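You operate a simulated robot arm through the tools that you are given. There is no shell and no other tool.

The job below is to be done with a simulated robot arm. You get a single attempt, and the scene is never put back.

JOB
Grind two measures of rough meal into the blue tin, one after the other.
Fine: the tin stays in the mill drawer, which ends shut; the knob stays at rough; spill nothing, leave the other tins.

It is judged by the outcome, as a careful person would: the job done as asked, and still so three seconds after it is handed in. It fails if anything else is knocked over, pushed out of place, dropped, spilled or broken.

ROBOT AND FRAMES
A 7-joint arm with a three-finger gripper, fixed in place. Base frame: the origin is at the foot of the arm, x ahead of it, y to its left, z up. Lengths are in mm, angles in rad, forces in N, time in s.
Its first joint turns from -2.897 to 2.897 rad. Payload 2.69 kg.
Tool frame: the origin (TCP) lies between the finger pads and is the grasp point; the fingertips stand 30 mm ahead of it; z points along the fingers, y is the line along which they close. Largest opening 128 mm; the body of the gripper starts 117 mm behind the TCP.
Orientation is told as [roll, pitch, yaw] about the base's x, y, z axes, in that order, counted from this pose: with the fingers straight down and closing along the base's y, the tool's x points along the base's -x, its y along +y and its z along -z.

CONTROLS
- The arm moves only by the tool move_arm. Its argument "increments" is a list of rows, each a list of 7 numbers: the turn, a rotation vector about the tool's x, y, z in units of 4 degrees (1.0 is 4 degrees), then the shift along the tool's x, y, z in units of 40 mm (1.0 is 40 mm), then the opening, from 0 (shut) to 1 (fully open). In form: [[ax, ay, az, dx, dy, dz, grip], ...]. A call has 1 to 20 rows; each row shifts and turns the commanded pose from where the row before left it, along the tool's axes as they then stand. A call with a number of a shift or a turn outside -1 to 1 is refused whole. Each row takes 0.2 s and may step no farther than 50 mm and 0.15 rad from the row before; otherwise, or with a gripper value out of range, the whole call is refused. Where a pose cannot be reached the arm comes as near as it can. A force on the tool above 40 N (or 10 N above the force at the start of the call, whichever is more), or a blocked arm, ends the call early, and 0.2 s more pass. Each finger halts on what it meets, pressing with about 27 N; the grip force reading is that of the motor and also rises with nothing between the fingers. The clock runs only during rows and for 0.2 s after the last one: add rows that do not move to give the fingers time. The reply holds the time, the measured pose of the TCP, the force on the tool along the base axes, the opening and the grip force, in the units named above and with some noise, with the torque about the TCP (base axes, N m) and any sound that the robot's microphone picked up.
- Cameras (640 x 400 px; columns grow to the right, rows downward): "scene" is fixed at [48.7, -498.1, 1601.5]; the picture's right is [0.74, -0.67, 0.00], its down [-0.30, -0.33, -0.89] and it looks along [0.60, 0.66, -0.45] (base axes); focal length 355 px, centre (320, 200). "wrist" rides on the gripper at [58, 54, -131] in the tool frame; the picture's right is [-0.68, 0.74, 0.00], its down [-0.62, -0.57, -0.55] and it looks along [-0.40, -0.37, 0.84] (tool axes); focal length 234 px, centre (320, 200).
- snapshot(camera): a new picture of that camera. The clock stands still meanwhile.
- raise_lower(by): slides the trunk up (or, below 0, down) by that many mm; the arm rides with it, the base frame stays. It gives what a move gives, with no picture.
- point_at(camera, pixels): there is no depth. For up to 12 entries [column, row, z] of the newest picture of that camera ("zoom" is the newest enlarged one), the place [x, y] in the base frame at which the ray of that pixel passes the height z, good to about 2 mm. The clock stands still meanwhile.
- enlarge(camera, box): a new picture of the part [left, top, right, bottom] of that camera's present view, enlarged. The clock stands still meanwhile.
- sign_off(): hands the job in; it is judged then, once.

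Open the gripper and draw the arm clear of the work before you hand the job in, unless the task says otherwise.

The tools are called after "Emit:" as name(argument=value, ...) on one line, values as JSON. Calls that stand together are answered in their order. move_arm: Moves the arm, as the interface text tells. Its arguments: {"type":"object","properties":{"increments":{"type":"array","items":{"type":"array","items":{"type":"number"}}}},"required":["increments"]} The other tools are called the same way: raise_lower (by) slides the trunk up or down; snapshot (camera) takes a picture; point_at (camera, pixels) gives the place at which the rays of pixels pass given heights; enlarge (camera, box) takes an enlarged picture of a part of a camera's view; sign_off () hands the job in.

At the start:

```text
time: 0.0
ee_pos: [754.3, 187.3, 1417.3]
ee_rot: [0.0, 0.0, 0.001]
contact_force: [0.1, -0.8, -0.1]
wrist_torque: [0.02, 0.0, 0.02]
finger_gap: 128.0
grasp_force: 0.0
trunk travel left (down, up): [-150.0, 200.0]
```

scene: 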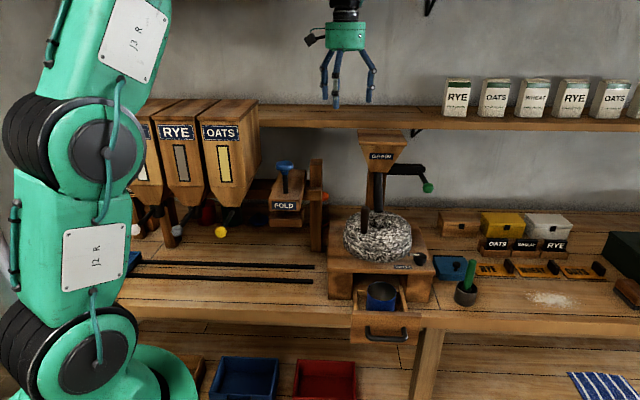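
wrist: 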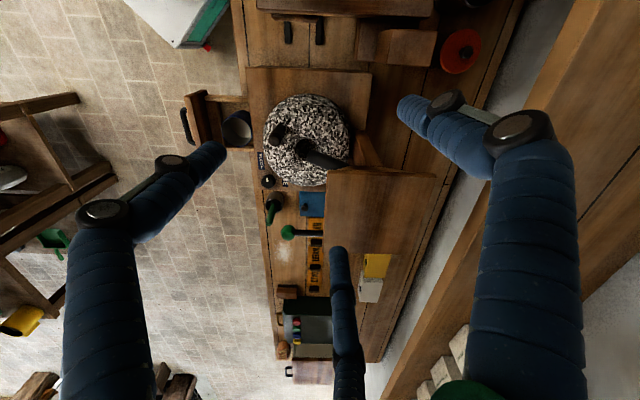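

I see the mill with an open drawer holding a blue tin near scene (380,297), hopper on top at (383,150), crank handle at (428,187), bins at left. I'll enlarge parts of the view to read the details.

Emit:
enlarge(camera="scene", box=[310, 120, 470, 350])

Emit:
enlarge(camera="scene", box=[110, 90, 340, 260])

Emit:
enlarge(camera="scene", box=[420, 190, 640, 330])

Emit:
enlarge(camera="wrist", box=[170, 60, 450, 260])

```text
1.74 times, centred on (390, 235) of scene
```

zoom: 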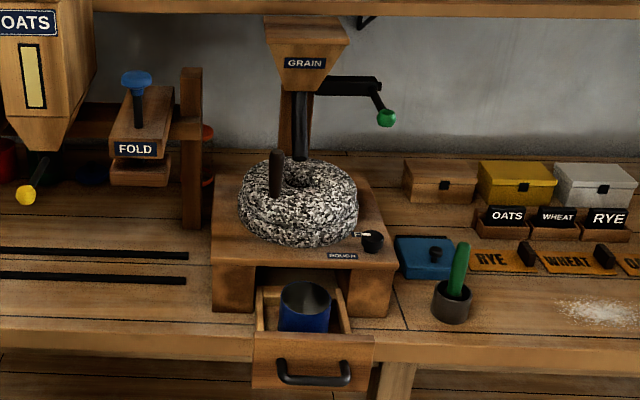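

```text
2.35 times, centred on (225, 175) of scene
```

zoom: 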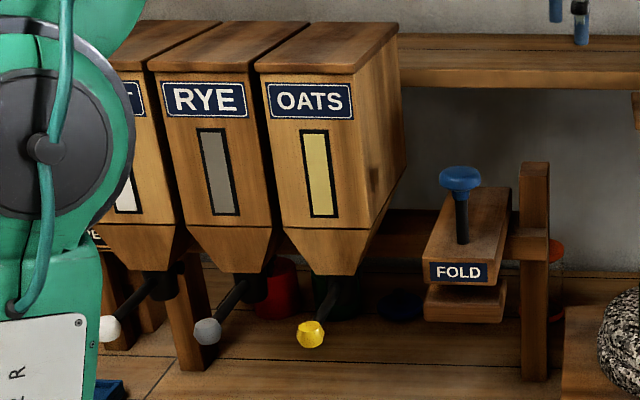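

```text
2.86 times, centred on (530, 260) of scene
```

zoom: 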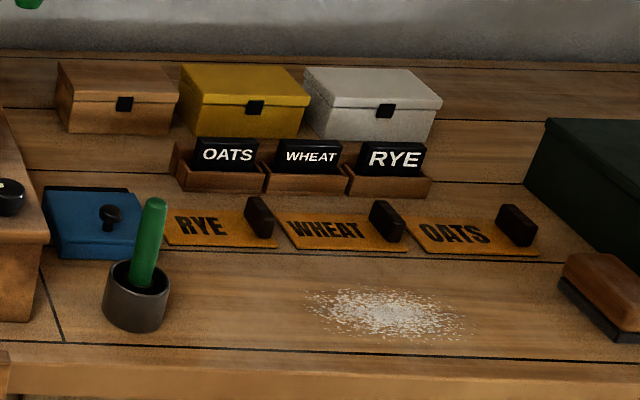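

```text
2.00 times, centred on (310, 160) of wrist
```

zoom: 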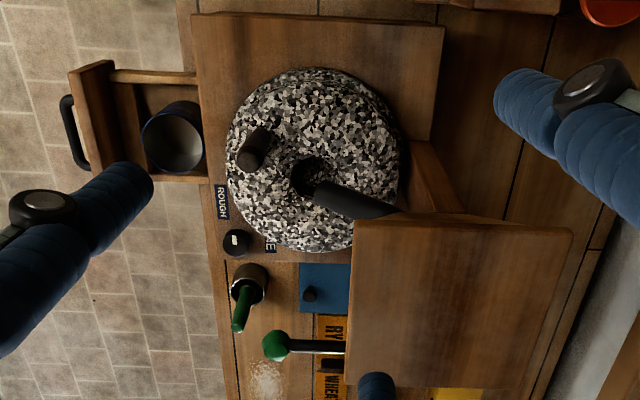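

I'll triangulate key features (green lever knob, rough knob, stone handle top, tin rim, drawer handle, bench edge) by intersecting rays from both cameras.

Emit:
point_at(camera="scene", pixels=[[428, 187, 900], [428, 187, 1200], [420, 259, 800], [420, 259, 1100], [364.7, 207.4, 900], [364.7, 207.4, 1200], [384, 284, 700], [384, 284, 1000], [387, 333, 700], [387, 333, 1000]])

Emit:
snapshot(camera="wrist")

Emit:
point_at(camera="wrist", pixels=[[287, 232, 900], [287, 232, 1200], [268, 180, 800], [268, 180, 1100], [274, 139, 900], [274, 139, 1200], [236, 130, 700], [236, 130, 1000], [186, 125, 700], [186, 125, 1000]])

```text
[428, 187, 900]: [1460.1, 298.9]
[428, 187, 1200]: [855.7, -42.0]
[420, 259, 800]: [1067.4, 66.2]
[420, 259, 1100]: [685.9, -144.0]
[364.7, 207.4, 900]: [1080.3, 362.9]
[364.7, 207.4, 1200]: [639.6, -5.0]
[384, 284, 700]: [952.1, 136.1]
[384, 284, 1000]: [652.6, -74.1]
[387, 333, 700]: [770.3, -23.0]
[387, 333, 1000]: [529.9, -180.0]
```

```text
taken
```

wrist: 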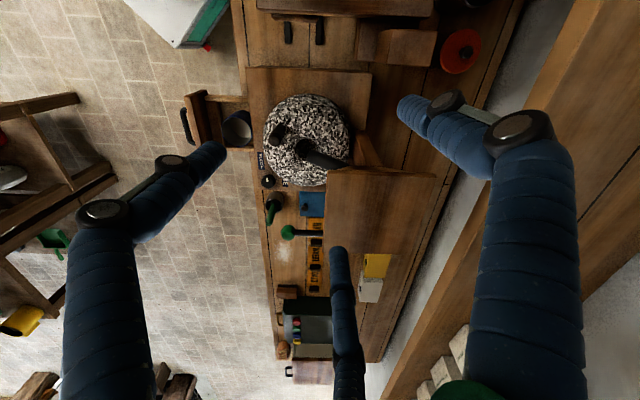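

```text
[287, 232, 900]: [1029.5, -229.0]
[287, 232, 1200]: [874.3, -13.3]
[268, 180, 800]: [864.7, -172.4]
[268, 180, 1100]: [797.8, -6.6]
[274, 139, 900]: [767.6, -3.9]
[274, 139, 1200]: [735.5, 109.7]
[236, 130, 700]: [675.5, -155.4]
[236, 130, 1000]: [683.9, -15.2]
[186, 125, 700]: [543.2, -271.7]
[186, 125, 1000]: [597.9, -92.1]
```

Triangulation gives: green lever knob ≈ (883,-25,1186), rough knob ≈ (822,-67,992), stone handle top ≈ (743,83,1129), tin rim ≈ (683,-36,960), drawer pull ≈ (585,-139,926). I back away from the bench (toward -x,-y) to get a frontal wrist view of the mill.

Emit:
move_arm(increments=[[0, 0, 0, 0.85, -0.9, 0, 1], [0, 0, 0, 0.85, -0.9, 0, 1], [0, 0, 0, 0.85, -0.9, 0, 1], [0, 0, 0, 0.85, -0.9, 0, 1], [0, 0, 0, 0.85, -0.9, 0, 1], [0, 0, 0, 0.85, -0.9, 0, 1]])

Emit:
move_arm(increments=[[0, 0, -1, 0, 0, 0, 1], [0, 0, -1, 0, 0, 0, 1], [0, 0, -1, 0, 0, 0, 1], [0, 0, -1, 0, 0, 0, 1], [0, 0, -1, 0, 0, 0, 1], [0, 0, -1, 0, 0, 0, 1], [0, 0, -1, 0, 0, 0, 1], [0, 0, -1, 0, 0, 0, 1], [0, 0, -1, 0, 0, 0, 1], [0, 0, -1, 0, 0, 0, 1], [0, 0, -1, 0, 0, 0, 1], [0, 0, -1, 0, 0, 0, 1]])

Emit:
snapshot(camera="wrist")

```text
time: 1.4
ee_pos: [549.7, -29.1, 1420.4]
ee_rot: [0.001, 0.0, 0.002]
contact_force: [0.5, 0.3, -0.4]
wrist_torque: [-0.02, 0.03, -0.01]
finger_gap: 127.9
grasp_force: 0.0
trunk travel left (down, up): [-150.0, 200.0]
```

```text
time: 4.0
ee_pos: [550.2, -30.1, 1418.9]
ee_rot: [0.0, -0.002, 0.838]
contact_force: [0.2, 0.6, 0.0]
wrist_torque: [0.01, 0.0, -0.01]
finger_gap: 128.1
grasp_force: 0.1
trunk travel left (down, up): [-150.0, 200.0]
```

```text
taken
```

wrist: 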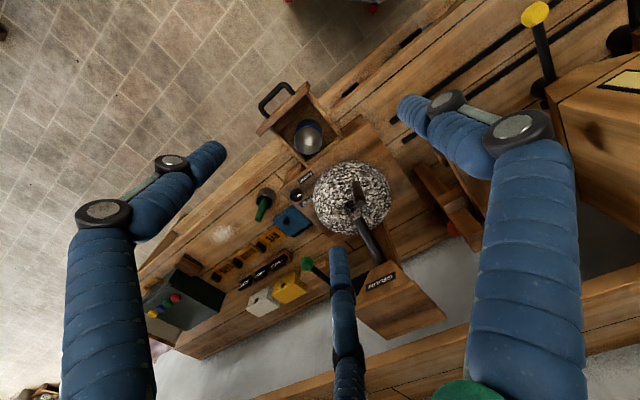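

The wrist view shows what look like three prongs around (404,110), (215,150), (337,250). I close the gripper in free air to see how they meet, and continue yawing towards the bench normal.

Emit:
move_arm(increments=[[0, 0, -1, 0, 0, 0, 0.5], [0, 0, -1, 0, 0, 0, 0], [0, 0, -1, 0, 0, 0, 0], [0, 0, -1, 0, 0, 0, 0], [0, 0, -1, 0, 0, 0, 0], [0, 0, -1, 0, 0, 0, 0], [0, 0, -1, 0, 0, 0, 0], [0, 0, -1, 0, 0, 0, 0], [0, 0, -1, 0, 0, 0, 0], [0, 0, -1, 0, 0, 0, 0], [0, 0, -1, 0, 0, 0, 0]])

Emit:
snapshot(camera="wrist")

Emit:
snapshot(camera="scene")

```text
time: 6.4
ee_pos: [550.2, -29.8, 1419.3]
ee_rot: [0.0, 0.001, 1.608]
contact_force: [-0.2, -0.8, 1.2]
wrist_torque: [-0.02, 0.01, 0.0]
finger_gap: 2.3
grasp_force: 26.9
trunk travel left (down, up): [-150.0, 200.0]
```

```text
taken
```

wrist: 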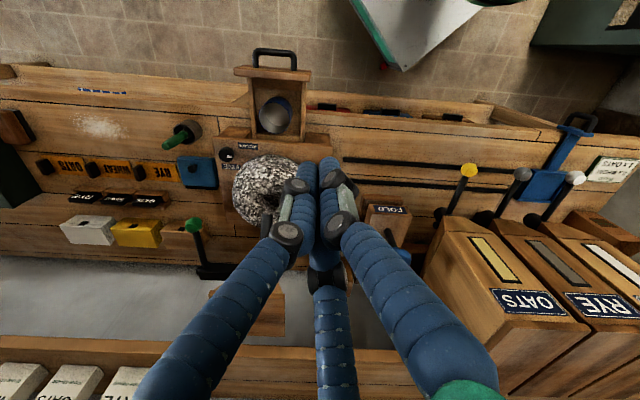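

```text
taken
```

scene: 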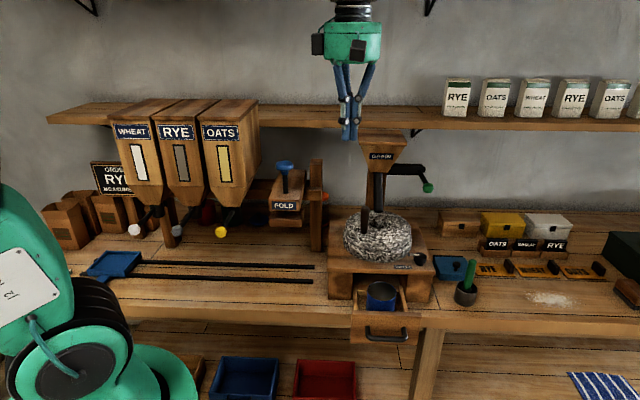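

The fingers meet together at the centre. A slate is visible at scene (110,180); I'll enlarge it and the mill in the wrist view.

Emit:
enlarge(camera="scene", box=[30, 140, 190, 290])

Emit:
enlarge(camera="wrist", box=[180, 30, 340, 290])

Emit:
enlarge(camera="scene", box=[340, 120, 440, 200])

Emit:
enlarge(camera="scene", box=[330, 195, 450, 345])

```text
2.67 times, centred on (110, 215) of scene
```

zoom: 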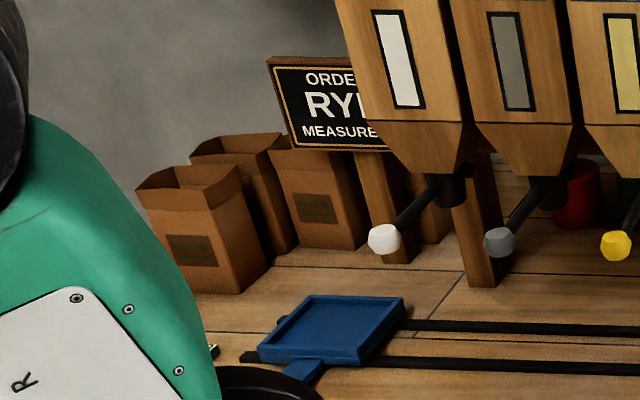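

```text
1.54 times, centred on (260, 160) of wrist
```

zoom: 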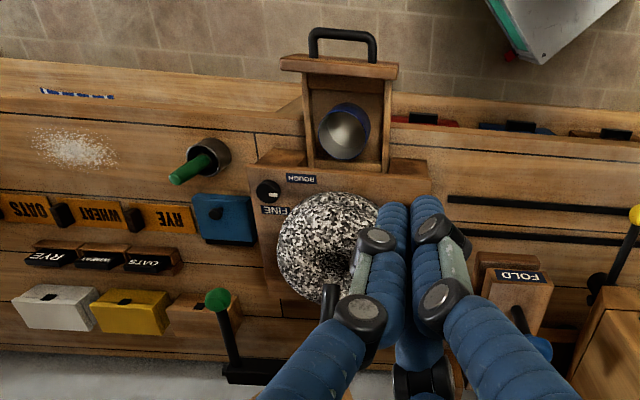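

```text
5.00 times, centred on (390, 160) of scene
```

zoom: 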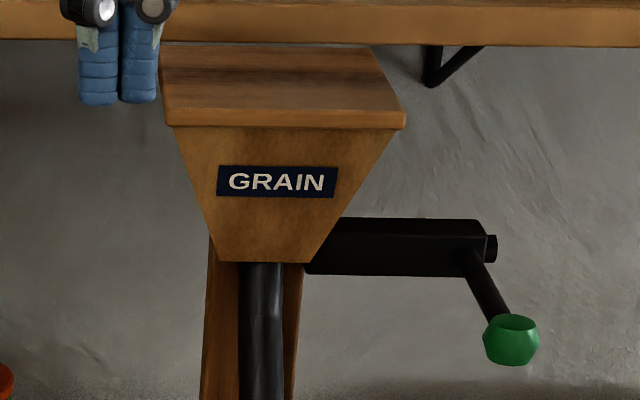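

```text
2.67 times, centred on (390, 270) of scene
```

zoom: 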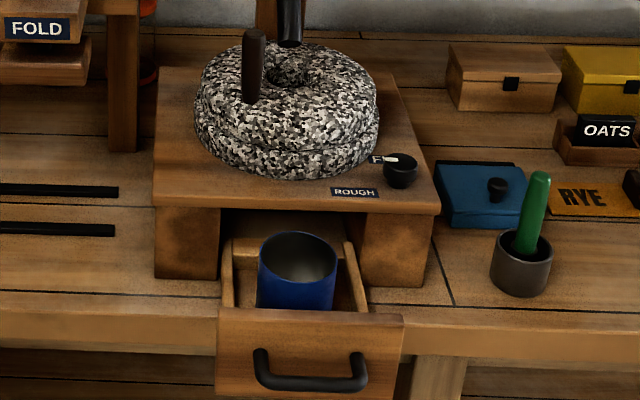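

I'll look closely at the rough/fine knob to verify where its pointer stands.

Emit:
enlarge(camera="scene", box=[395, 245, 440, 273])

Emit:
enlarge(camera="wrist", box=[210, 135, 270, 180])

```text
14.22 times, centred on (418, 259) of scene
```

zoom: 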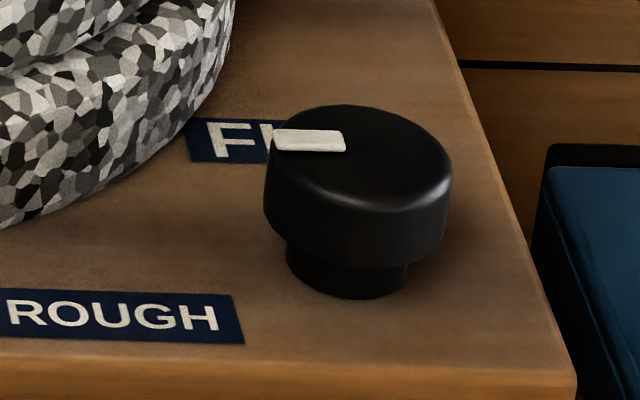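

```text
8.89 times, centred on (240, 158) of wrist
```

zoom: 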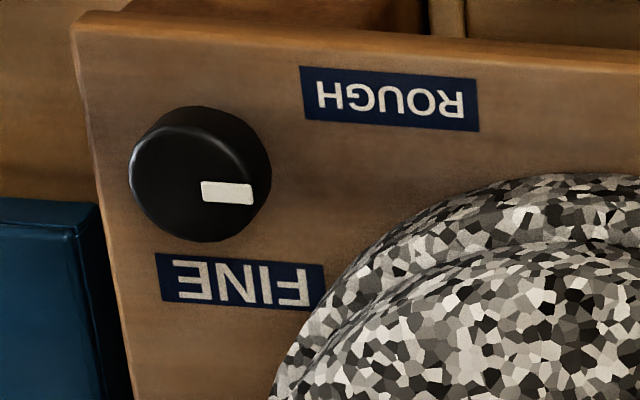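

Pointer seems to lie to the left, nearest ROUGH; I'll check from closer later. Now I triangulate more precisely with this frontal wrist view: drawer bar scene (386.3,338.5)/wrist (274,51), rail end scene (314.3,280.5)/wrist (343,159.4), green knob scene (428,188)/wrist (194,224).

Emit:
point_at(camera="scene", pixels=[[386.3, 338.5, 900], [386.3, 338.5, 1000], [314.3, 280.5, 800], [314.3, 280.5, 900], [428, 188, 1150], [428, 188, 1250], [352.5, 311.2, 900], [352.5, 311.2, 1000], [421.1, 313.4, 900], [421.1, 313.4, 1000]])

Emit:
point_at(camera="wrist", pixels=[[274, 51, 900], [274, 51, 1000], [343, 159.4, 800], [343, 159.4, 900], [194, 224.3, 1150], [194, 224.3, 1250], [310, 73, 900], [310, 73, 1000], [234, 68, 900], [234, 68, 1000]])

```text
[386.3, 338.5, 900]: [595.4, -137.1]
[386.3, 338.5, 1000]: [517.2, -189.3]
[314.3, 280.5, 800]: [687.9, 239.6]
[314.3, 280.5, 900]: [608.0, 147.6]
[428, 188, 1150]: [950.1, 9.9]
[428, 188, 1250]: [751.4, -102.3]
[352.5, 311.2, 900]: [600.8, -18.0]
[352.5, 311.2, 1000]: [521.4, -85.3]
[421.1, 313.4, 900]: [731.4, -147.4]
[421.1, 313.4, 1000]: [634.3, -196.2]
```

```text
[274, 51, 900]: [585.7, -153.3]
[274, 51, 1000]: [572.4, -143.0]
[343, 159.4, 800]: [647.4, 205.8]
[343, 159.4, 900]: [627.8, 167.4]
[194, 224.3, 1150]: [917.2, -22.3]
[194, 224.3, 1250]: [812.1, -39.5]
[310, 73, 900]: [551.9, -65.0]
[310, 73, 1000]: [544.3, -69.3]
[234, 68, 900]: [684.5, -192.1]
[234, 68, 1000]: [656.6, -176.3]
```

Now I know the drawer front's top edge runs (547,-66)→(665,-181) at z≈970, bar at (583,-150,920), so the push direction is ≈(0.70,0.715). I move in front of the drawer at height and turn the yaw to ≈0.80 so the tool x axis points straight out of the mill.

Emit:
move_arm(increments=[[0, 0, 1, 0.81, 0.075, 0, 0], [0, 0, 1, 0.81, 0.02, 0, 0], [0, 0, 1, 0.81, -0.03, 0, 0], [0, 0, 1, 0.81, -0.08, 0, 0], [0, 0, 1, 0.81, -0.15, 0, 0], [0, 0, 1, 0, 0, 0, 0], [0, 0, 1, 0, 0, 0, 0], [0, 0, 1, 0, 0, 0, 0], [0, 0, 1, 0, 0, 0, 0], [0, 0, 1, 0, 0, 0, 0], [0, 0, 1, 0, 0, 0, 0], [0, 0, 0.6, 0, 0, 0, 0]])

Emit:
snapshot(camera="wrist")

```text
time: 9.0
ee_pos: [540.0, -193.4, 1417.5]
ee_rot: [0.0, 0.0, 0.794]
contact_force: [0.0, 0.2, 0.1]
wrist_torque: [0.01, -0.01, 0.0]
finger_gap: 2.1
grasp_force: 26.6
trunk travel left (down, up): [-150.0, 200.0]
```

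```text
taken
```

wrist: 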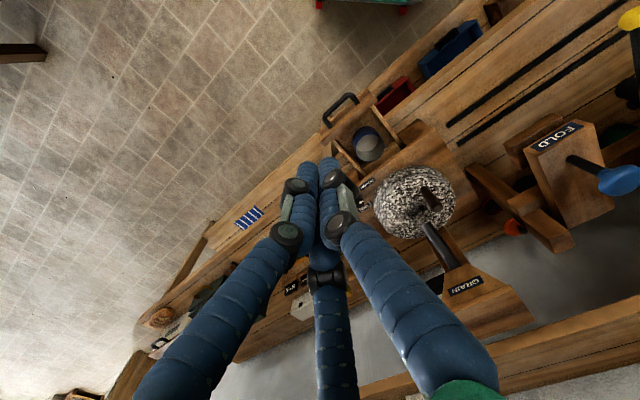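

Clear below. I descend toward bar height in front of the drawer, stopping at about z=1010 to look.

Emit:
move_arm(increments=[[0, 0, 0, 0, 0, 1, 0], [0, 0, 0, 0, 0, 1, 0], [0, 0, 0, 0, 0, 1, 0], [0, 0, 0, 0, 0, 1, 0], [0, 0, 0, 0, 0, 1, 0], [0, 0, 0, 0, 0, 1, 0], [0, 0, 0, 0, 0, 1, 0], [0, 0, 0, 0, 0, 1, 0], [0, 0, 0, 0, 0, 1, 0], [0, 0, 0, 0, 0, 1, 0]])

Emit:
snapshot(camera="wrist")

Emit:
snapshot(camera="scene")

```text
time: 11.2
ee_pos: [541.1, -191.6, 1018.3]
ee_rot: [-0.002, 0.001, 0.797]
contact_force: [0.0, 0.7, 0.6]
wrist_torque: [-0.02, 0.0, -0.01]
finger_gap: 1.8
grasp_force: 26.9
trunk travel left (down, up): [-150.0, 200.0]
```

```text
taken
```

wrist: 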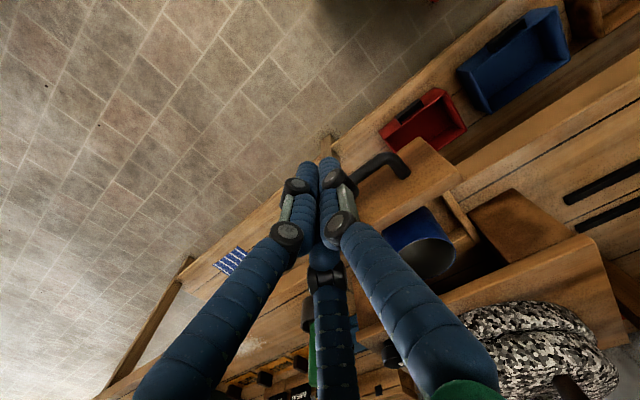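

```text
taken
```

scene: 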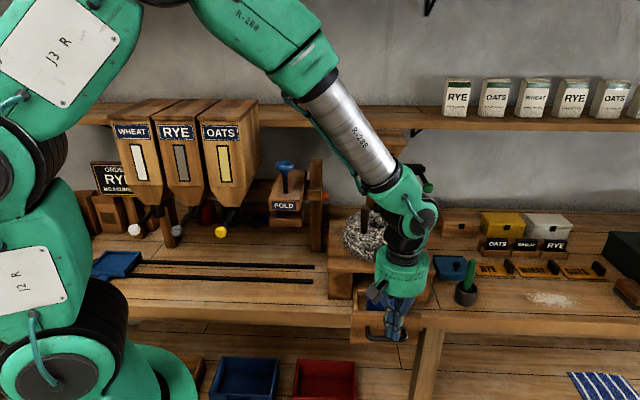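

The scene is clear. Before pushing, I locate the stone's eye, hopper corners and the mill plate corners from the scene view so I know clearances.

Emit:
point_at(camera="scene", pixels=[[378, 223, 1030], [358.5, 132, 1350], [358.5, 132, 1300], [409, 135, 1350], [409, 135, 1300], [405, 128, 1350], [405, 128, 1300], [382, 156, 1250], [382, 156, 1300]])

Emit:
enlarge(camera="scene", box=[330, 120, 450, 345])

```text
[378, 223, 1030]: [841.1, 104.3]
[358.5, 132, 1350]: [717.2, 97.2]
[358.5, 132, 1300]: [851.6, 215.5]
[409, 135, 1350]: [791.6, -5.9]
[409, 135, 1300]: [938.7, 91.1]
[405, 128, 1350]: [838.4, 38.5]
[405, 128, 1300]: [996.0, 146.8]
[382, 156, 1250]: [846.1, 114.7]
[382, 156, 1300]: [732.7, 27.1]
```

```text
1.78 times, centred on (390, 232) of scene
```

zoom: 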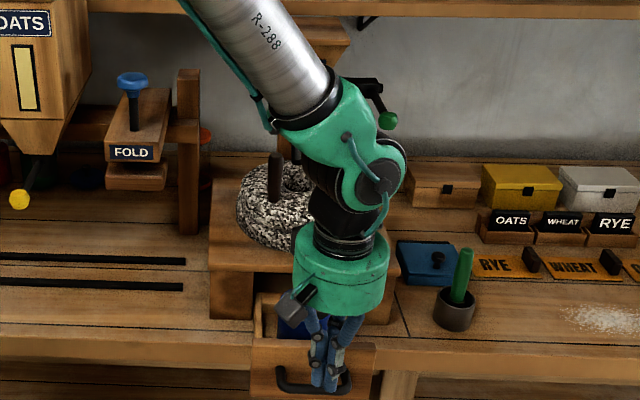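

The bar sits ~60 mm ahead along the push axis with ~120 mm of travel until the panel meets the mill front. I descend to z≈932 and push the first 120 mm in gentle steps.

Emit:
move_arm(increments=[[0, 0, 0, 0, 0, 1, 0], [0, 0, 0, 0, 0, 1, 0], [0, 0, 0, 0, 0, 0.15, 0], [0, 0, 0, -0.5, 0, 0, 0], [0, 0, 0, -0.4, 0, 0, 0], [0, 0, 0, -0.3, 0, 0, 0], [0, 0, 0, -0.3, 0, 0, 0], [0, 0, 0, -0.3, 0, 0, 0], [0, 0, 0, -0.3, 0, 0, 0], [0, 0, 0, -0.3, 0, 0, 0]])

Emit:
snapshot(camera="wrist")

Emit:
enlarge(camera="scene", box=[330, 120, 450, 345])

```text
time: 13.4
ee_pos: [607.5, -123.2, 933.1]
ee_rot: [0.001, 0.0, 0.796]
contact_force: [-0.5, -1.2, -0.3]
wrist_torque: [0.0, 0.02, 0.01]
finger_gap: 2.2
grasp_force: 27.2
trunk travel left (down, up): [-150.0, 200.0]
```

```text
taken
```

wrist: 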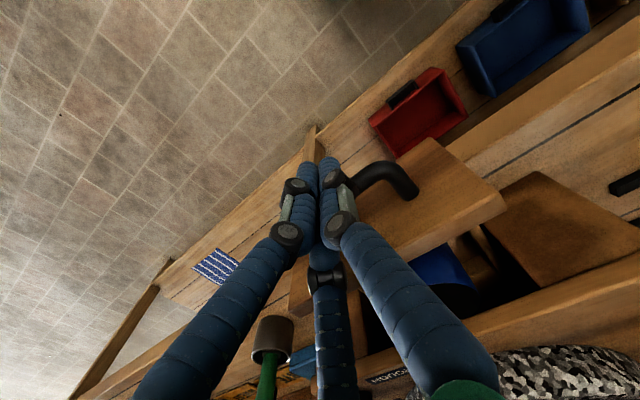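

```text
1.78 times, centred on (390, 232) of scene
```

zoom: 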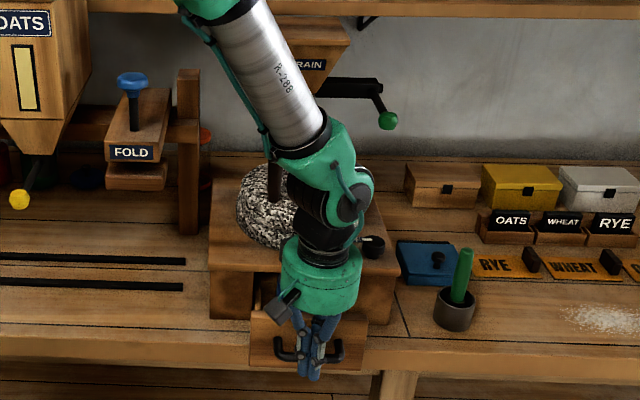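

The bar rides with the fingers and the panel is partly in. I keep pushing in smaller steps, watching the force.

Emit:
move_arm(increments=[[0, 0, 0, -0.25, 0, 0, 0], [0, 0, 0, -0.25, 0, 0, 0], [0, 0, 0, -0.25, 0, 0, 0], [0, 0, 0, -0.2, 0, 0, 0], [0, 0, 0, -0.2, 0, 0, 0]])

Emit:
enlarge(camera="scene", box=[330, 200, 450, 345])

```text
time: 14.6
ee_pos: [639.5, -90.5, 931.7]
ee_rot: [-0.001, 0.0, 0.796]
contact_force: [0.4, -0.3, 0.2]
wrist_torque: [0.04, 0.01, 0.0]
finger_gap: 2.1
grasp_force: 27.0
trunk travel left (down, up): [-150.0, 200.0]
```

```text
2.76 times, centred on (390, 272) of scene
```

zoom: 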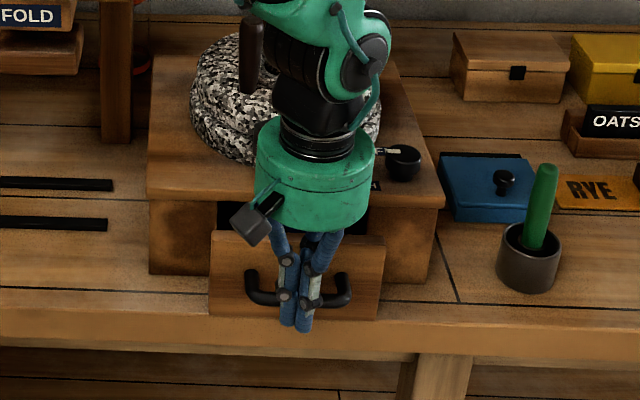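

Still a gap under the plate at zoom (228,225). I continue in 6 mm steps.

Emit:
move_arm(increments=[[0, 0, 0, -0.15, 0, 0, 0], [0, 0, 0, -0.15, 0, 0, 0], [0, 0, 0, -0.15, 0, 0, 0], [0, 0, 0, -0.15, 0, 0, 0], [0, 0, 0, -0.15, 0, 0, 0]])

Emit:
enlarge(camera="scene", box=[330, 200, 450, 345])

```text
time: 15.8
ee_pos: [661.5, -69.3, 931.4]
ee_rot: [0.0, -0.001, 0.796]
contact_force: [0.1, 0.0, -0.3]
wrist_torque: [-0.03, 0.01, -0.01]
finger_gap: 2.3
grasp_force: 27.2
trunk travel left (down, up): [-150.0, 200.0]
```

```text
2.76 times, centred on (390, 272) of scene
```

zoom: 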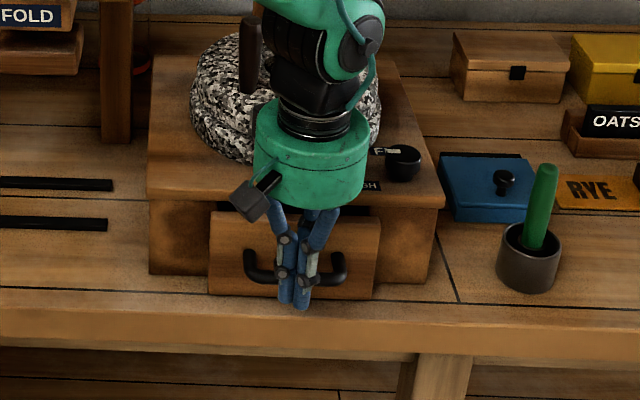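

Nearly shut; I push on in 4 mm steps until resistance shows.

Emit:
move_arm(increments=[[0, 0, 0, -0.1, 0, 0, 0], [0, 0, 0, -0.1, 0, 0, 0], [0, 0, 0, -0.1, 0, 0, 0], [0, 0, 0, -0.1, 0, 0, 0]])

Emit:
enlarge(camera="scene", box=[330, 200, 450, 345])

```text
time: 16.8
ee_pos: [669.5, -59.8, 931.5]
ee_rot: [0.002, 0.001, 0.797]
contact_force: [-10.9, -22.0, 5.6]
wrist_torque: [-0.42, 0.17, -0.24]
finger_gap: 2.1
grasp_force: 26.5
trunk travel left (down, up): [-150.0, 200.0]
```

```text
2.76 times, centred on (390, 272) of scene
```

zoom: 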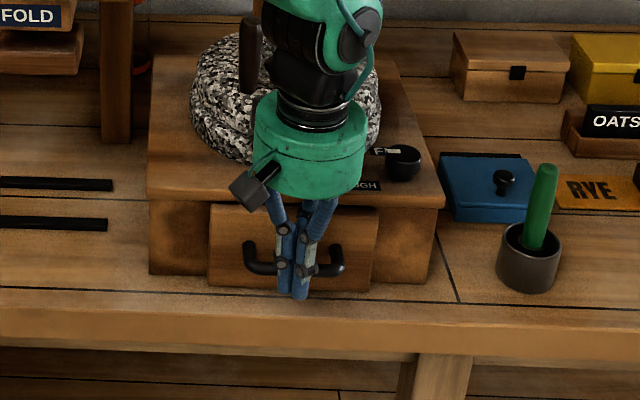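

Resistance of ~24 N: the drawer has met its stop. I back off and rise, then look.

Emit:
move_arm(increments=[[0, 0, 0, 0.5, 0, 0, 0], [0, 0, 0, 1, 0, 0, 0], [0, 0, 0, 1, 0, 0, 0], [0, 0, 0, 1, 0, -0.5, 0], [0, 0, 0, 0.5, 0, -1, 0], [0, 0, 0, 0, 0, -1, 0], [0, 0, 0, 0, 0, -1, 0], [0, 0, 0, 0, 0, -1, 0], [0, 0, 0, 0, 0, -1, 0], [0, 0, 0, 0, 0, -1, 0], [0, 0, 0, 0, 0, -1, 0]])

Emit:
snapshot(camera="wrist")

Emit:
enlarge(camera="scene", box=[330, 200, 450, 345])

```text
time: 19.2
ee_pos: [559.5, -172.3, 1231.8]
ee_rot: [0.001, 0.001, 0.795]
contact_force: [1.0, -0.5, 0.2]
wrist_torque: [0.02, 0.03, 0.01]
finger_gap: 2.1
grasp_force: 27.1
trunk travel left (down, up): [-150.0, 200.0]
```

```text
taken
```

wrist: 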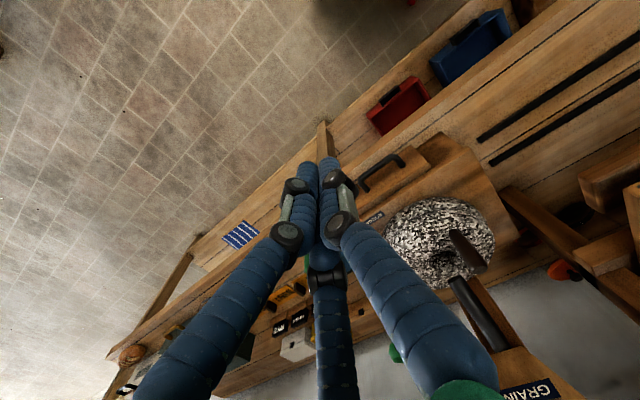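

```text
2.76 times, centred on (390, 272) of scene
```

zoom: 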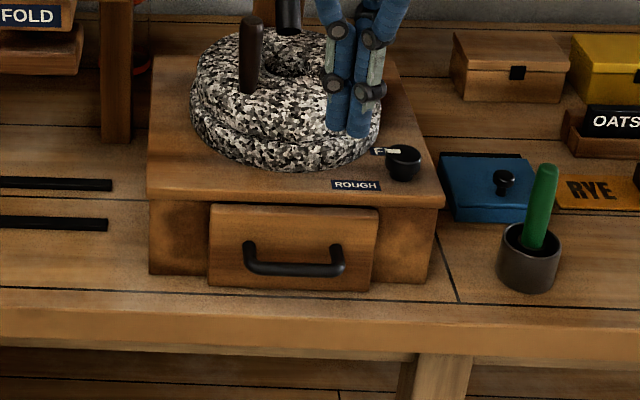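

The drawer front now lies flush against the mill's feet: shut. Next I go high over the green lever knob (≈(880,-28,1185)) to look at the lever, hopper and rough knob from above.

Emit:
move_arm(increments=[[0, 0, 0, 0, 0, -0.9, 0], [0, 0, 0, 0, 0, -0.9, 0], [0, 0, 0, 0, 0, -0.9, 0], [0, 0, 0, -0.908, -0.358, 0, 0], [0, 0, 0, -0.908, -0.358, 0, 0], [0, 0, 0, -0.908, -0.358, 0, 0], [0, 0, 0, -0.908, -0.358, 0, 0], [0, 0, 0, -0.908, -0.358, 0, 0], [0, 0, 0, -0.908, -0.358, 0, 0]])

Emit:
snapshot(camera="wrist")

Emit:
snapshot(camera="scene")

```text
time: 21.2
ee_pos: [772.7, -75.6, 1338.4]
ee_rot: [0.0, 0.002, 0.794]
contact_force: [-0.5, -0.5, -0.2]
wrist_torque: [-0.01, -0.04, -0.03]
finger_gap: 2.1
grasp_force: 26.8
trunk travel left (down, up): [-150.0, 200.0]
```

```text
taken
```

wrist: 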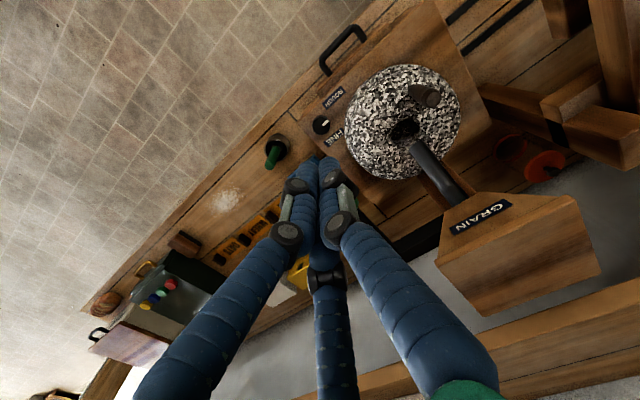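

```text
taken
```

scene: 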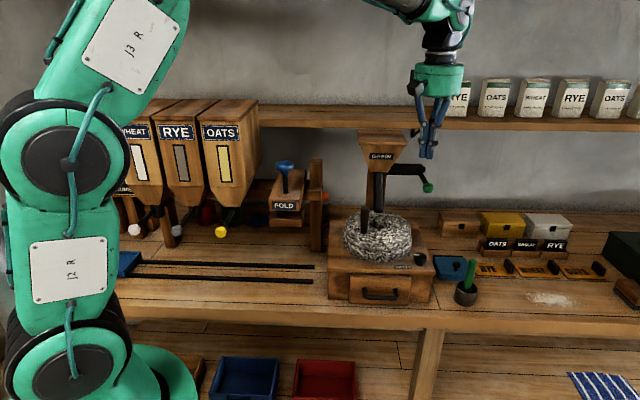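

Nice angle. I'll enlarge the mill, knob and hopper parts of this wrist view.

Emit:
enlarge(camera="wrist", box=[300, 60, 620, 260])

Emit:
enlarge(camera="wrist", box=[300, 85, 360, 155])

Emit:
enlarge(camera="scene", box=[350, 120, 450, 270])

```text
2.00 times, centred on (460, 160) of wrist
```

zoom: 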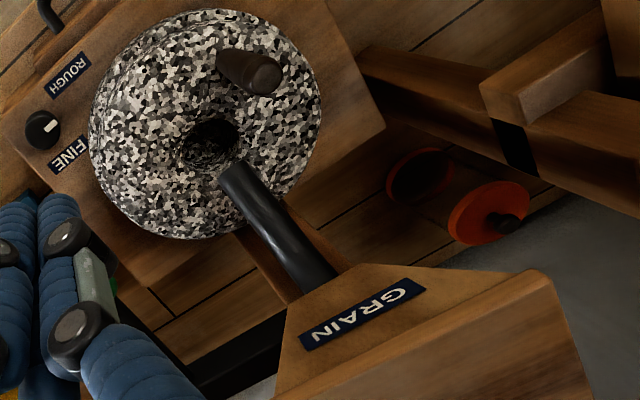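

```text
5.71 times, centred on (330, 120) of wrist
```

zoom: 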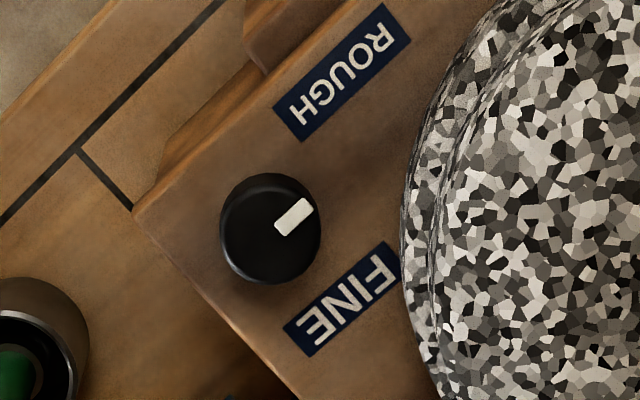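

```text
2.67 times, centred on (400, 195) of scene
```

zoom: 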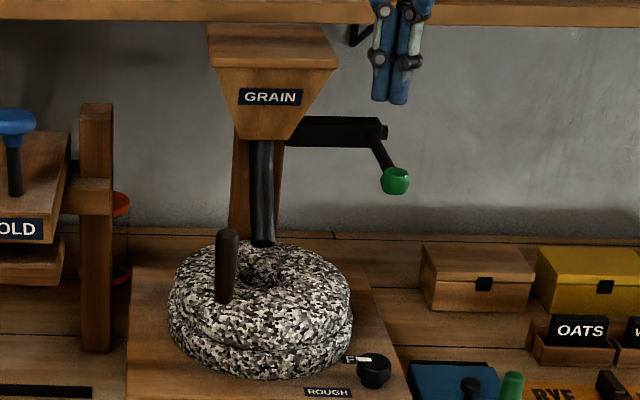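

The chute's lower end seems to hang over the eye. I triangulate its tip, the handle base/top, the eye, and stone rim to work out if the handle can make full turns.

Emit:
point_at(camera="scene", pixels=[[378.3, 211, 1050], [378.3, 211, 1150], [365.3, 207.5, 1100], [365.3, 207.5, 1150], [378, 223, 1000], [378, 223, 1050], [424.5, 169, 1150], [424.5, 169, 1200], [428, 188, 1180], [382, 170, 1150], [382, 170, 1200]])

Emit:
snapshot(camera="wrist")

Emit:
point_at(camera="wrist", pixels=[[415, 147.5, 1050], [415, 147.5, 1150], [432, 97, 1100], [432, 97, 1150], [406, 128, 1000], [406, 128, 1050], [357, 126, 1050], [460, 100, 1050], [393, 65, 1020], [391, 179, 1020]])

```text
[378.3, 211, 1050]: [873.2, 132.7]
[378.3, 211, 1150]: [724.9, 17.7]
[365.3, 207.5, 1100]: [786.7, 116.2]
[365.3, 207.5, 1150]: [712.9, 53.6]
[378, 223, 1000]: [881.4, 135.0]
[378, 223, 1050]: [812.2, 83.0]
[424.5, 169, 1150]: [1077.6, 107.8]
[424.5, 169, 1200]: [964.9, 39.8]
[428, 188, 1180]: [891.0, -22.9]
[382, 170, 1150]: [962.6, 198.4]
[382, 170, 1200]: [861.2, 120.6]
```

```text
taken
```

wrist: 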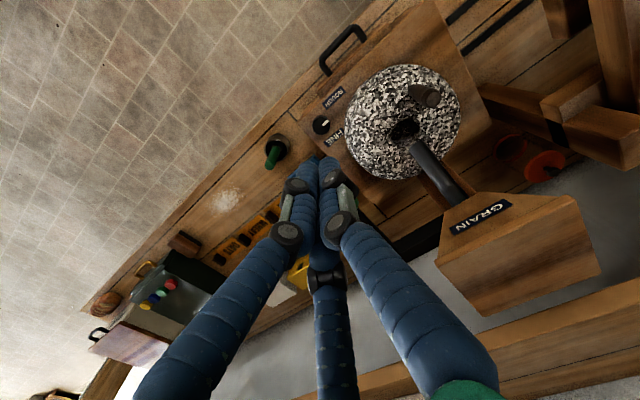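

```text
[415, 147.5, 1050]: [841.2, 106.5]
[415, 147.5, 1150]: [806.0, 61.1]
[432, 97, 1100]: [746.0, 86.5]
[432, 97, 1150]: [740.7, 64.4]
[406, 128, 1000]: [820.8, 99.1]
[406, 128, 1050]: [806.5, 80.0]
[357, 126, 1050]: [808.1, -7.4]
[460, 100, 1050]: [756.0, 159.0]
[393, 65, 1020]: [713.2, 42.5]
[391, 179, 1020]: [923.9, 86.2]
```

Estimates: chute tip hangs at (831,92,1083), handle top z≈1130 at ~64 mm from the stone's centre (808,81); the lever's axle is ~130 mm behind its green knob, so the knob should go down about it. I tilt the tool 24° so the gripper body leans away from the hopper, and look.

Emit:
move_arm(increments=[[0, -1, 0, 0, 0, 0, 0], [0, -1, 0, 0, 0, 0, 0], [0, -1, 0, 0, 0, 0, 0], [0, -1, 0, 0, 0, 0, 0], [0, -1, 0, 0, 0, 0, 0], [0, -1, 0, 0, 0, 0, 0]])

Emit:
snapshot(camera="wrist")

```text
time: 22.6
ee_pos: [773.2, -75.8, 1340.2]
ee_rot: [0.001, -0.418, 0.796]
contact_force: [0.4, 0.2, 0.1]
wrist_torque: [-0.02, 0.01, -0.04]
finger_gap: 2.0
grasp_force: 26.8
trunk travel left (down, up): [-150.0, 200.0]
```

```text
taken
```

wrist: 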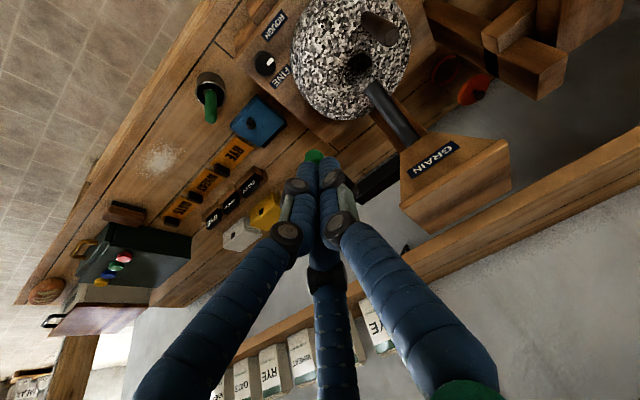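

The green knob's tip shows at wrist (314,155), directly beyond the fingertips. I check its ray and move horizontally until the tips are above it.

Emit:
point_at(camera="wrist", pixels=[[314, 155, 1180], [314, 155, 1195]])

Emit:
move_arm(increments=[[0, 0, 0, -0.74, -0.383, 0.33, 0], [0, 0, 0, -0.74, -0.383, 0.33, 0], [0, 0, 0, -0.74, -0.383, 0.33, 0]])

Emit:
snapshot(camera="wrist")

Emit:
enlarge(camera="scene", box=[350, 100, 470, 220])

```text
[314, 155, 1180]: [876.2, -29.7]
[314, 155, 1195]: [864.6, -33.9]
```

```text
time: 23.4
ee_pos: [872.5, -40.9, 1341.2]
ee_rot: [0.0, -0.418, 0.797]
contact_force: [-0.2, -0.2, 0.5]
wrist_torque: [0.0, -0.04, 0.0]
finger_gap: 2.2
grasp_force: 27.0
trunk travel left (down, up): [-150.0, 200.0]
```

```text
taken
```

wrist: 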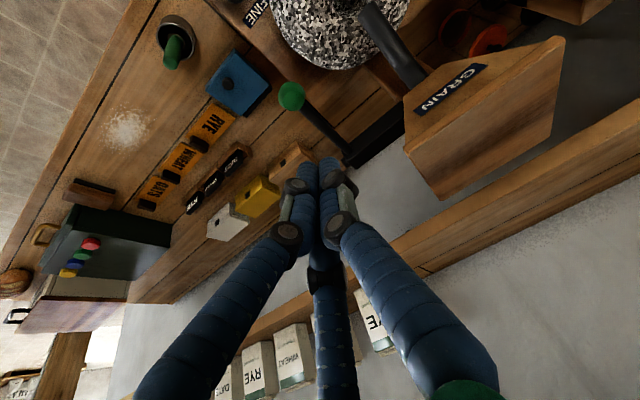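

```text
3.33 times, centred on (410, 160) of scene
```

zoom: 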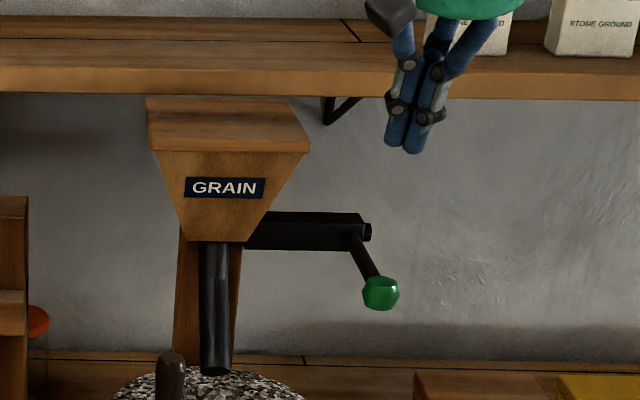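

Excellent view of the lever: knob at wrist (291,97), arm end at about (350,155). I refine both positions from the two cameras.

Emit:
point_at(camera="wrist", pixels=[[291, 97, 1170], [291, 97, 1200], [350, 153, 1170], [350, 153, 1200], [550, 45, 1281], [437, 197, 1281], [406, 118, 1281], [406, 118, 1250]])

Emit:
point_at(camera="scene", pixels=[[428, 188, 1170], [428, 188, 1200], [421.6, 172, 1170], [421.6, 172, 1200], [406.4, 145.5, 1281], [406.4, 145.5, 1250]])

```text
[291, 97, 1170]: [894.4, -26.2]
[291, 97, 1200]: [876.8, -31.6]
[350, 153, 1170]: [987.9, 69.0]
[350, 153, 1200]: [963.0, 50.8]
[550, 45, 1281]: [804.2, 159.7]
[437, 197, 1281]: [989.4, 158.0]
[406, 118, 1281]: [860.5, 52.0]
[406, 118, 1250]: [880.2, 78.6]
```

```text
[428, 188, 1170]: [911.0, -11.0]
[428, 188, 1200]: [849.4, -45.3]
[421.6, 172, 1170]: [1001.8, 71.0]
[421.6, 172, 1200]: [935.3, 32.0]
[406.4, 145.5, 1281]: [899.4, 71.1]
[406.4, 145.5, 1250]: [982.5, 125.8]
```

Knob at ≈(886,-29,1183), pivot ≈(982,65,1177): a horizontal arm of ~134 mm. I descend so the closed fingertips come just above the knob.

Emit:
move_arm(increments=[[0, 0, 0, 0.356, -0.03, 0.8, 0], [0, 0, 0, 0.356, 0, 0.8, 0], [0, 0, 0, 0.305, 0, 0.685, 0]])

Emit:
snapshot(camera="wrist")

Emit:
enlarge(camera="scene", box=[350, 100, 470, 220])

```text
time: 24.2
ee_pos: [873.3, -39.6, 1237.7]
ee_rot: [0.0, -0.418, 0.794]
contact_force: [-0.6, 0.3, -0.2]
wrist_torque: [-0.04, -0.02, -0.02]
finger_gap: 2.4
grasp_force: 26.4
trunk travel left (down, up): [-150.0, 200.0]
```

```text
taken
```

wrist: 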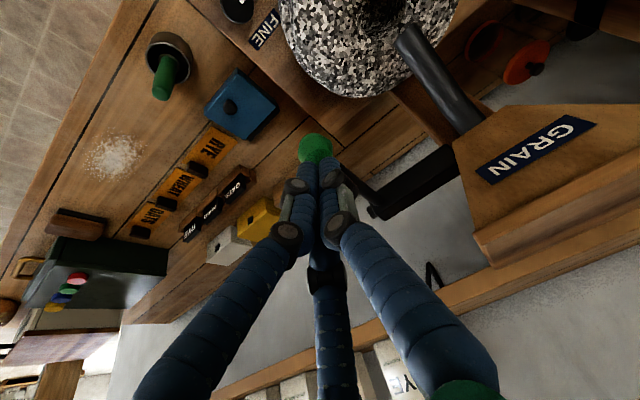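

```text
3.33 times, centred on (410, 160) of scene
```

zoom: 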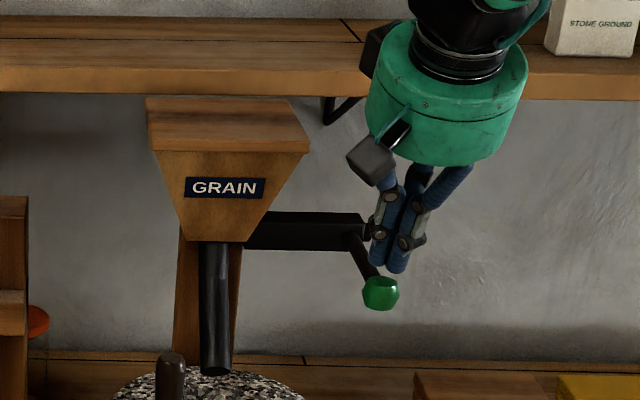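

Tips are just above the knob's crown. I press down ~50 mm in small steps following the expected arc, watching force and sound.

Emit:
move_arm(increments=[[0, 0, 0, 0.102, 0, 0.229, 0], [0, 0, 0, 0.102, 0, 0.229, 0], [0, 0, 0, 0.079, 0, 0.239, 0], [0, 0, 0, 0.056, 0, 0.249, 0], [0, 0, 0, 0.056, 0, 0.249, 0]])

Emit:
snapshot(camera="wrist")

Emit:
enlarge(camera="scene", box=[350, 100, 470, 220])

```text
time: 25.4
ee_pos: [877.2, -36.1, 1191.0]
ee_rot: [0.0, -0.419, 0.795]
contact_force: [0.3, -0.3, 2.2]
wrist_torque: [-0.01, -0.03, 0.0]
finger_gap: 2.2
grasp_force: 26.8
trunk travel left (down, up): [-150.0, 200.0]
```

```text
taken
```

wrist: 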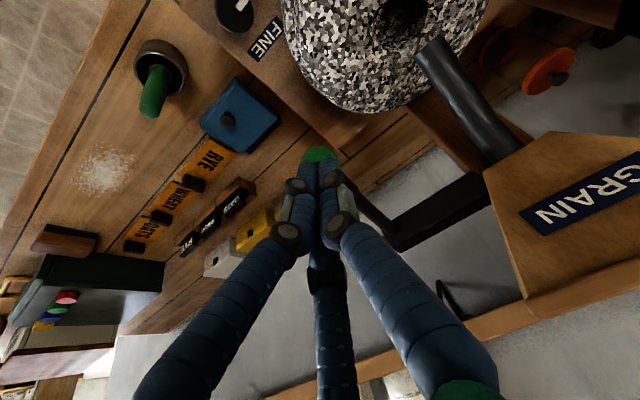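

```text
3.33 times, centred on (410, 160) of scene
```

zoom: 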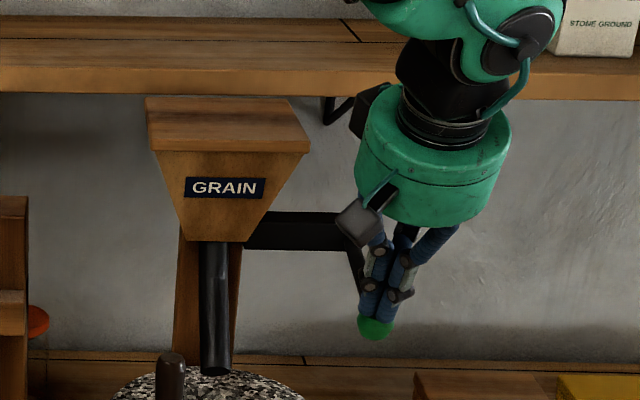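

The lever follows down easily (2 N). I continue along the arc another 50 mm.

Emit:
move_arm(increments=[[0, 0, 0, 0.033, 0, 0.259, 0], [0, 0, 0, 0.01, 0, 0.269, 0], [0, 0, 0, -0.022, 0, 0.283, 0], [0, 0, 0, -0.04, 0, 0.292, 0], [0, 0, 0, -0.067, 0, 0.304, 0]])

Emit:
snapshot(camera="wrist")

Emit:
enlarge(camera="scene", box=[350, 100, 470, 220])

```text
time: 26.3
ee_pos: [887.5, -29.9, 1166.7]
ee_rot: [-0.011, -0.425, 0.798]
contact_force: [-7.2, -4.9, 17.7]
wrist_torque: [-0.12, 0.09, 0.13]
finger_gap: 5.6
grasp_force: 31.8
trunk travel left (down, up): [-150.0, 200.0]
stopped in row 4: the force on the tool passed its limit at 52 N (the readings are from after the stop); the commanded pose is now the measured one
```

```text
taken
```

wrist: 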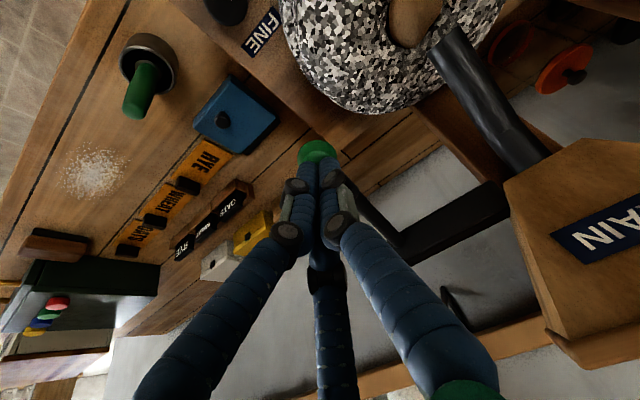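

```text
3.33 times, centred on (410, 160) of scene
```

zoom: 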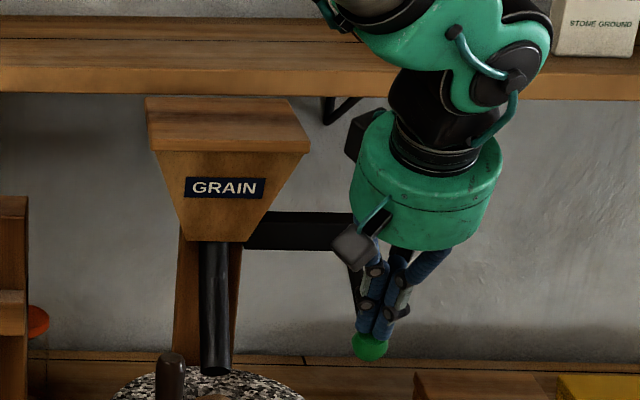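

The lever hit its stop and grain has dropped: tan grain now fills the eye at wrist (408,15). I lift off gently and watch the lever return.

Emit:
move_arm(increments=[[0, 0, 0, -0.1, 0, -0.23, 0], [0, 0, 0, -0.1, 0, -0.23, 0], [0, 0, 0, -0.05, 0, -0.25, 0], [0, 0, 0, -0.05, 0, -0.25, 0], [0, 0, 0, -0.1, 0, -0.23, 0], [0, 0, 0, -0.305, 0, -0.685, 0], [0, 0, 0, -0.356, 0, -0.8, 0], [0, 0, 0, -0.356, 0, -0.8, 0], [0, 0, 0, -0.356, 0, -0.8, 0]])

Emit:
snapshot(camera="wrist")

Emit:
enlarge(camera="scene", box=[340, 130, 450, 290])

```text
time: 28.3
ee_pos: [885.3, -33.2, 1348.6]
ee_rot: [-0.004, -0.42, 0.798]
contact_force: [-0.2, 0.3, -0.3]
wrist_torque: [0.02, 0.02, -0.03]
finger_gap: 2.2
grasp_force: 31.6
trunk travel left (down, up): [-150.0, 200.0]
```

```text
taken
```

wrist: 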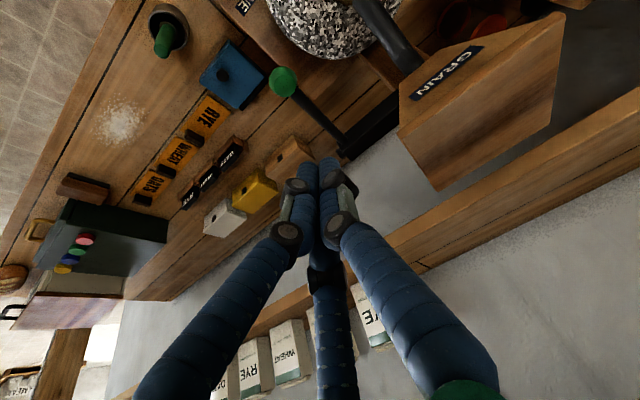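

```text
2.50 times, centred on (395, 210) of scene
```

zoom: 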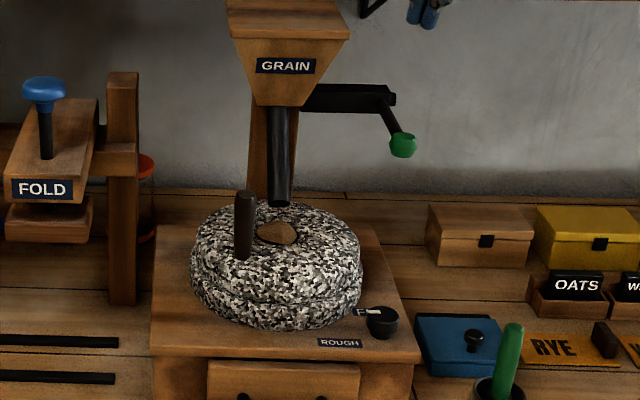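

A mound of grain sits in the eye and the lever has returned (scene (428,188)). Next I move left to a spot in front of the stone to look at the handle closely, keeping well above everything.

Emit:
move_arm(increments=[[0, 0, 0, 0.66, 0.856, 0.035, 0], [0, 0, 0, 0.66, 0.856, 0.035, 0], [0, 0, 0, 0.66, 0.856, 0.035, 0], [0, 0, 0, 0.66, 0.856, 0.035, 0]])

Emit:
snapshot(camera="wrist")

Emit:
snapshot(camera="scene")

```text
time: 29.3
ee_pos: [719.9, -3.3, 1299.2]
ee_rot: [-0.005, -0.424, 0.799]
contact_force: [0.5, -0.4, 0.3]
wrist_torque: [-0.04, 0.06, 0.05]
finger_gap: 2.1
grasp_force: 32.0
trunk travel left (down, up): [-150.0, 200.0]
```

```text
taken
```

wrist: 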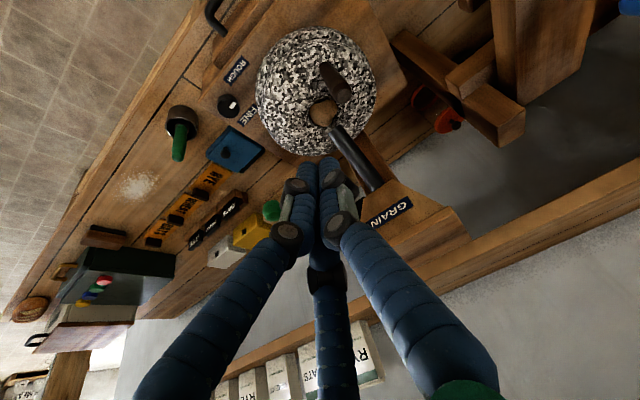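

```text
taken
```

scene: 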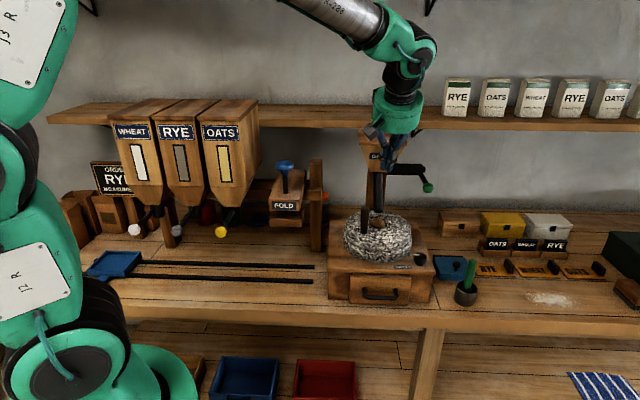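

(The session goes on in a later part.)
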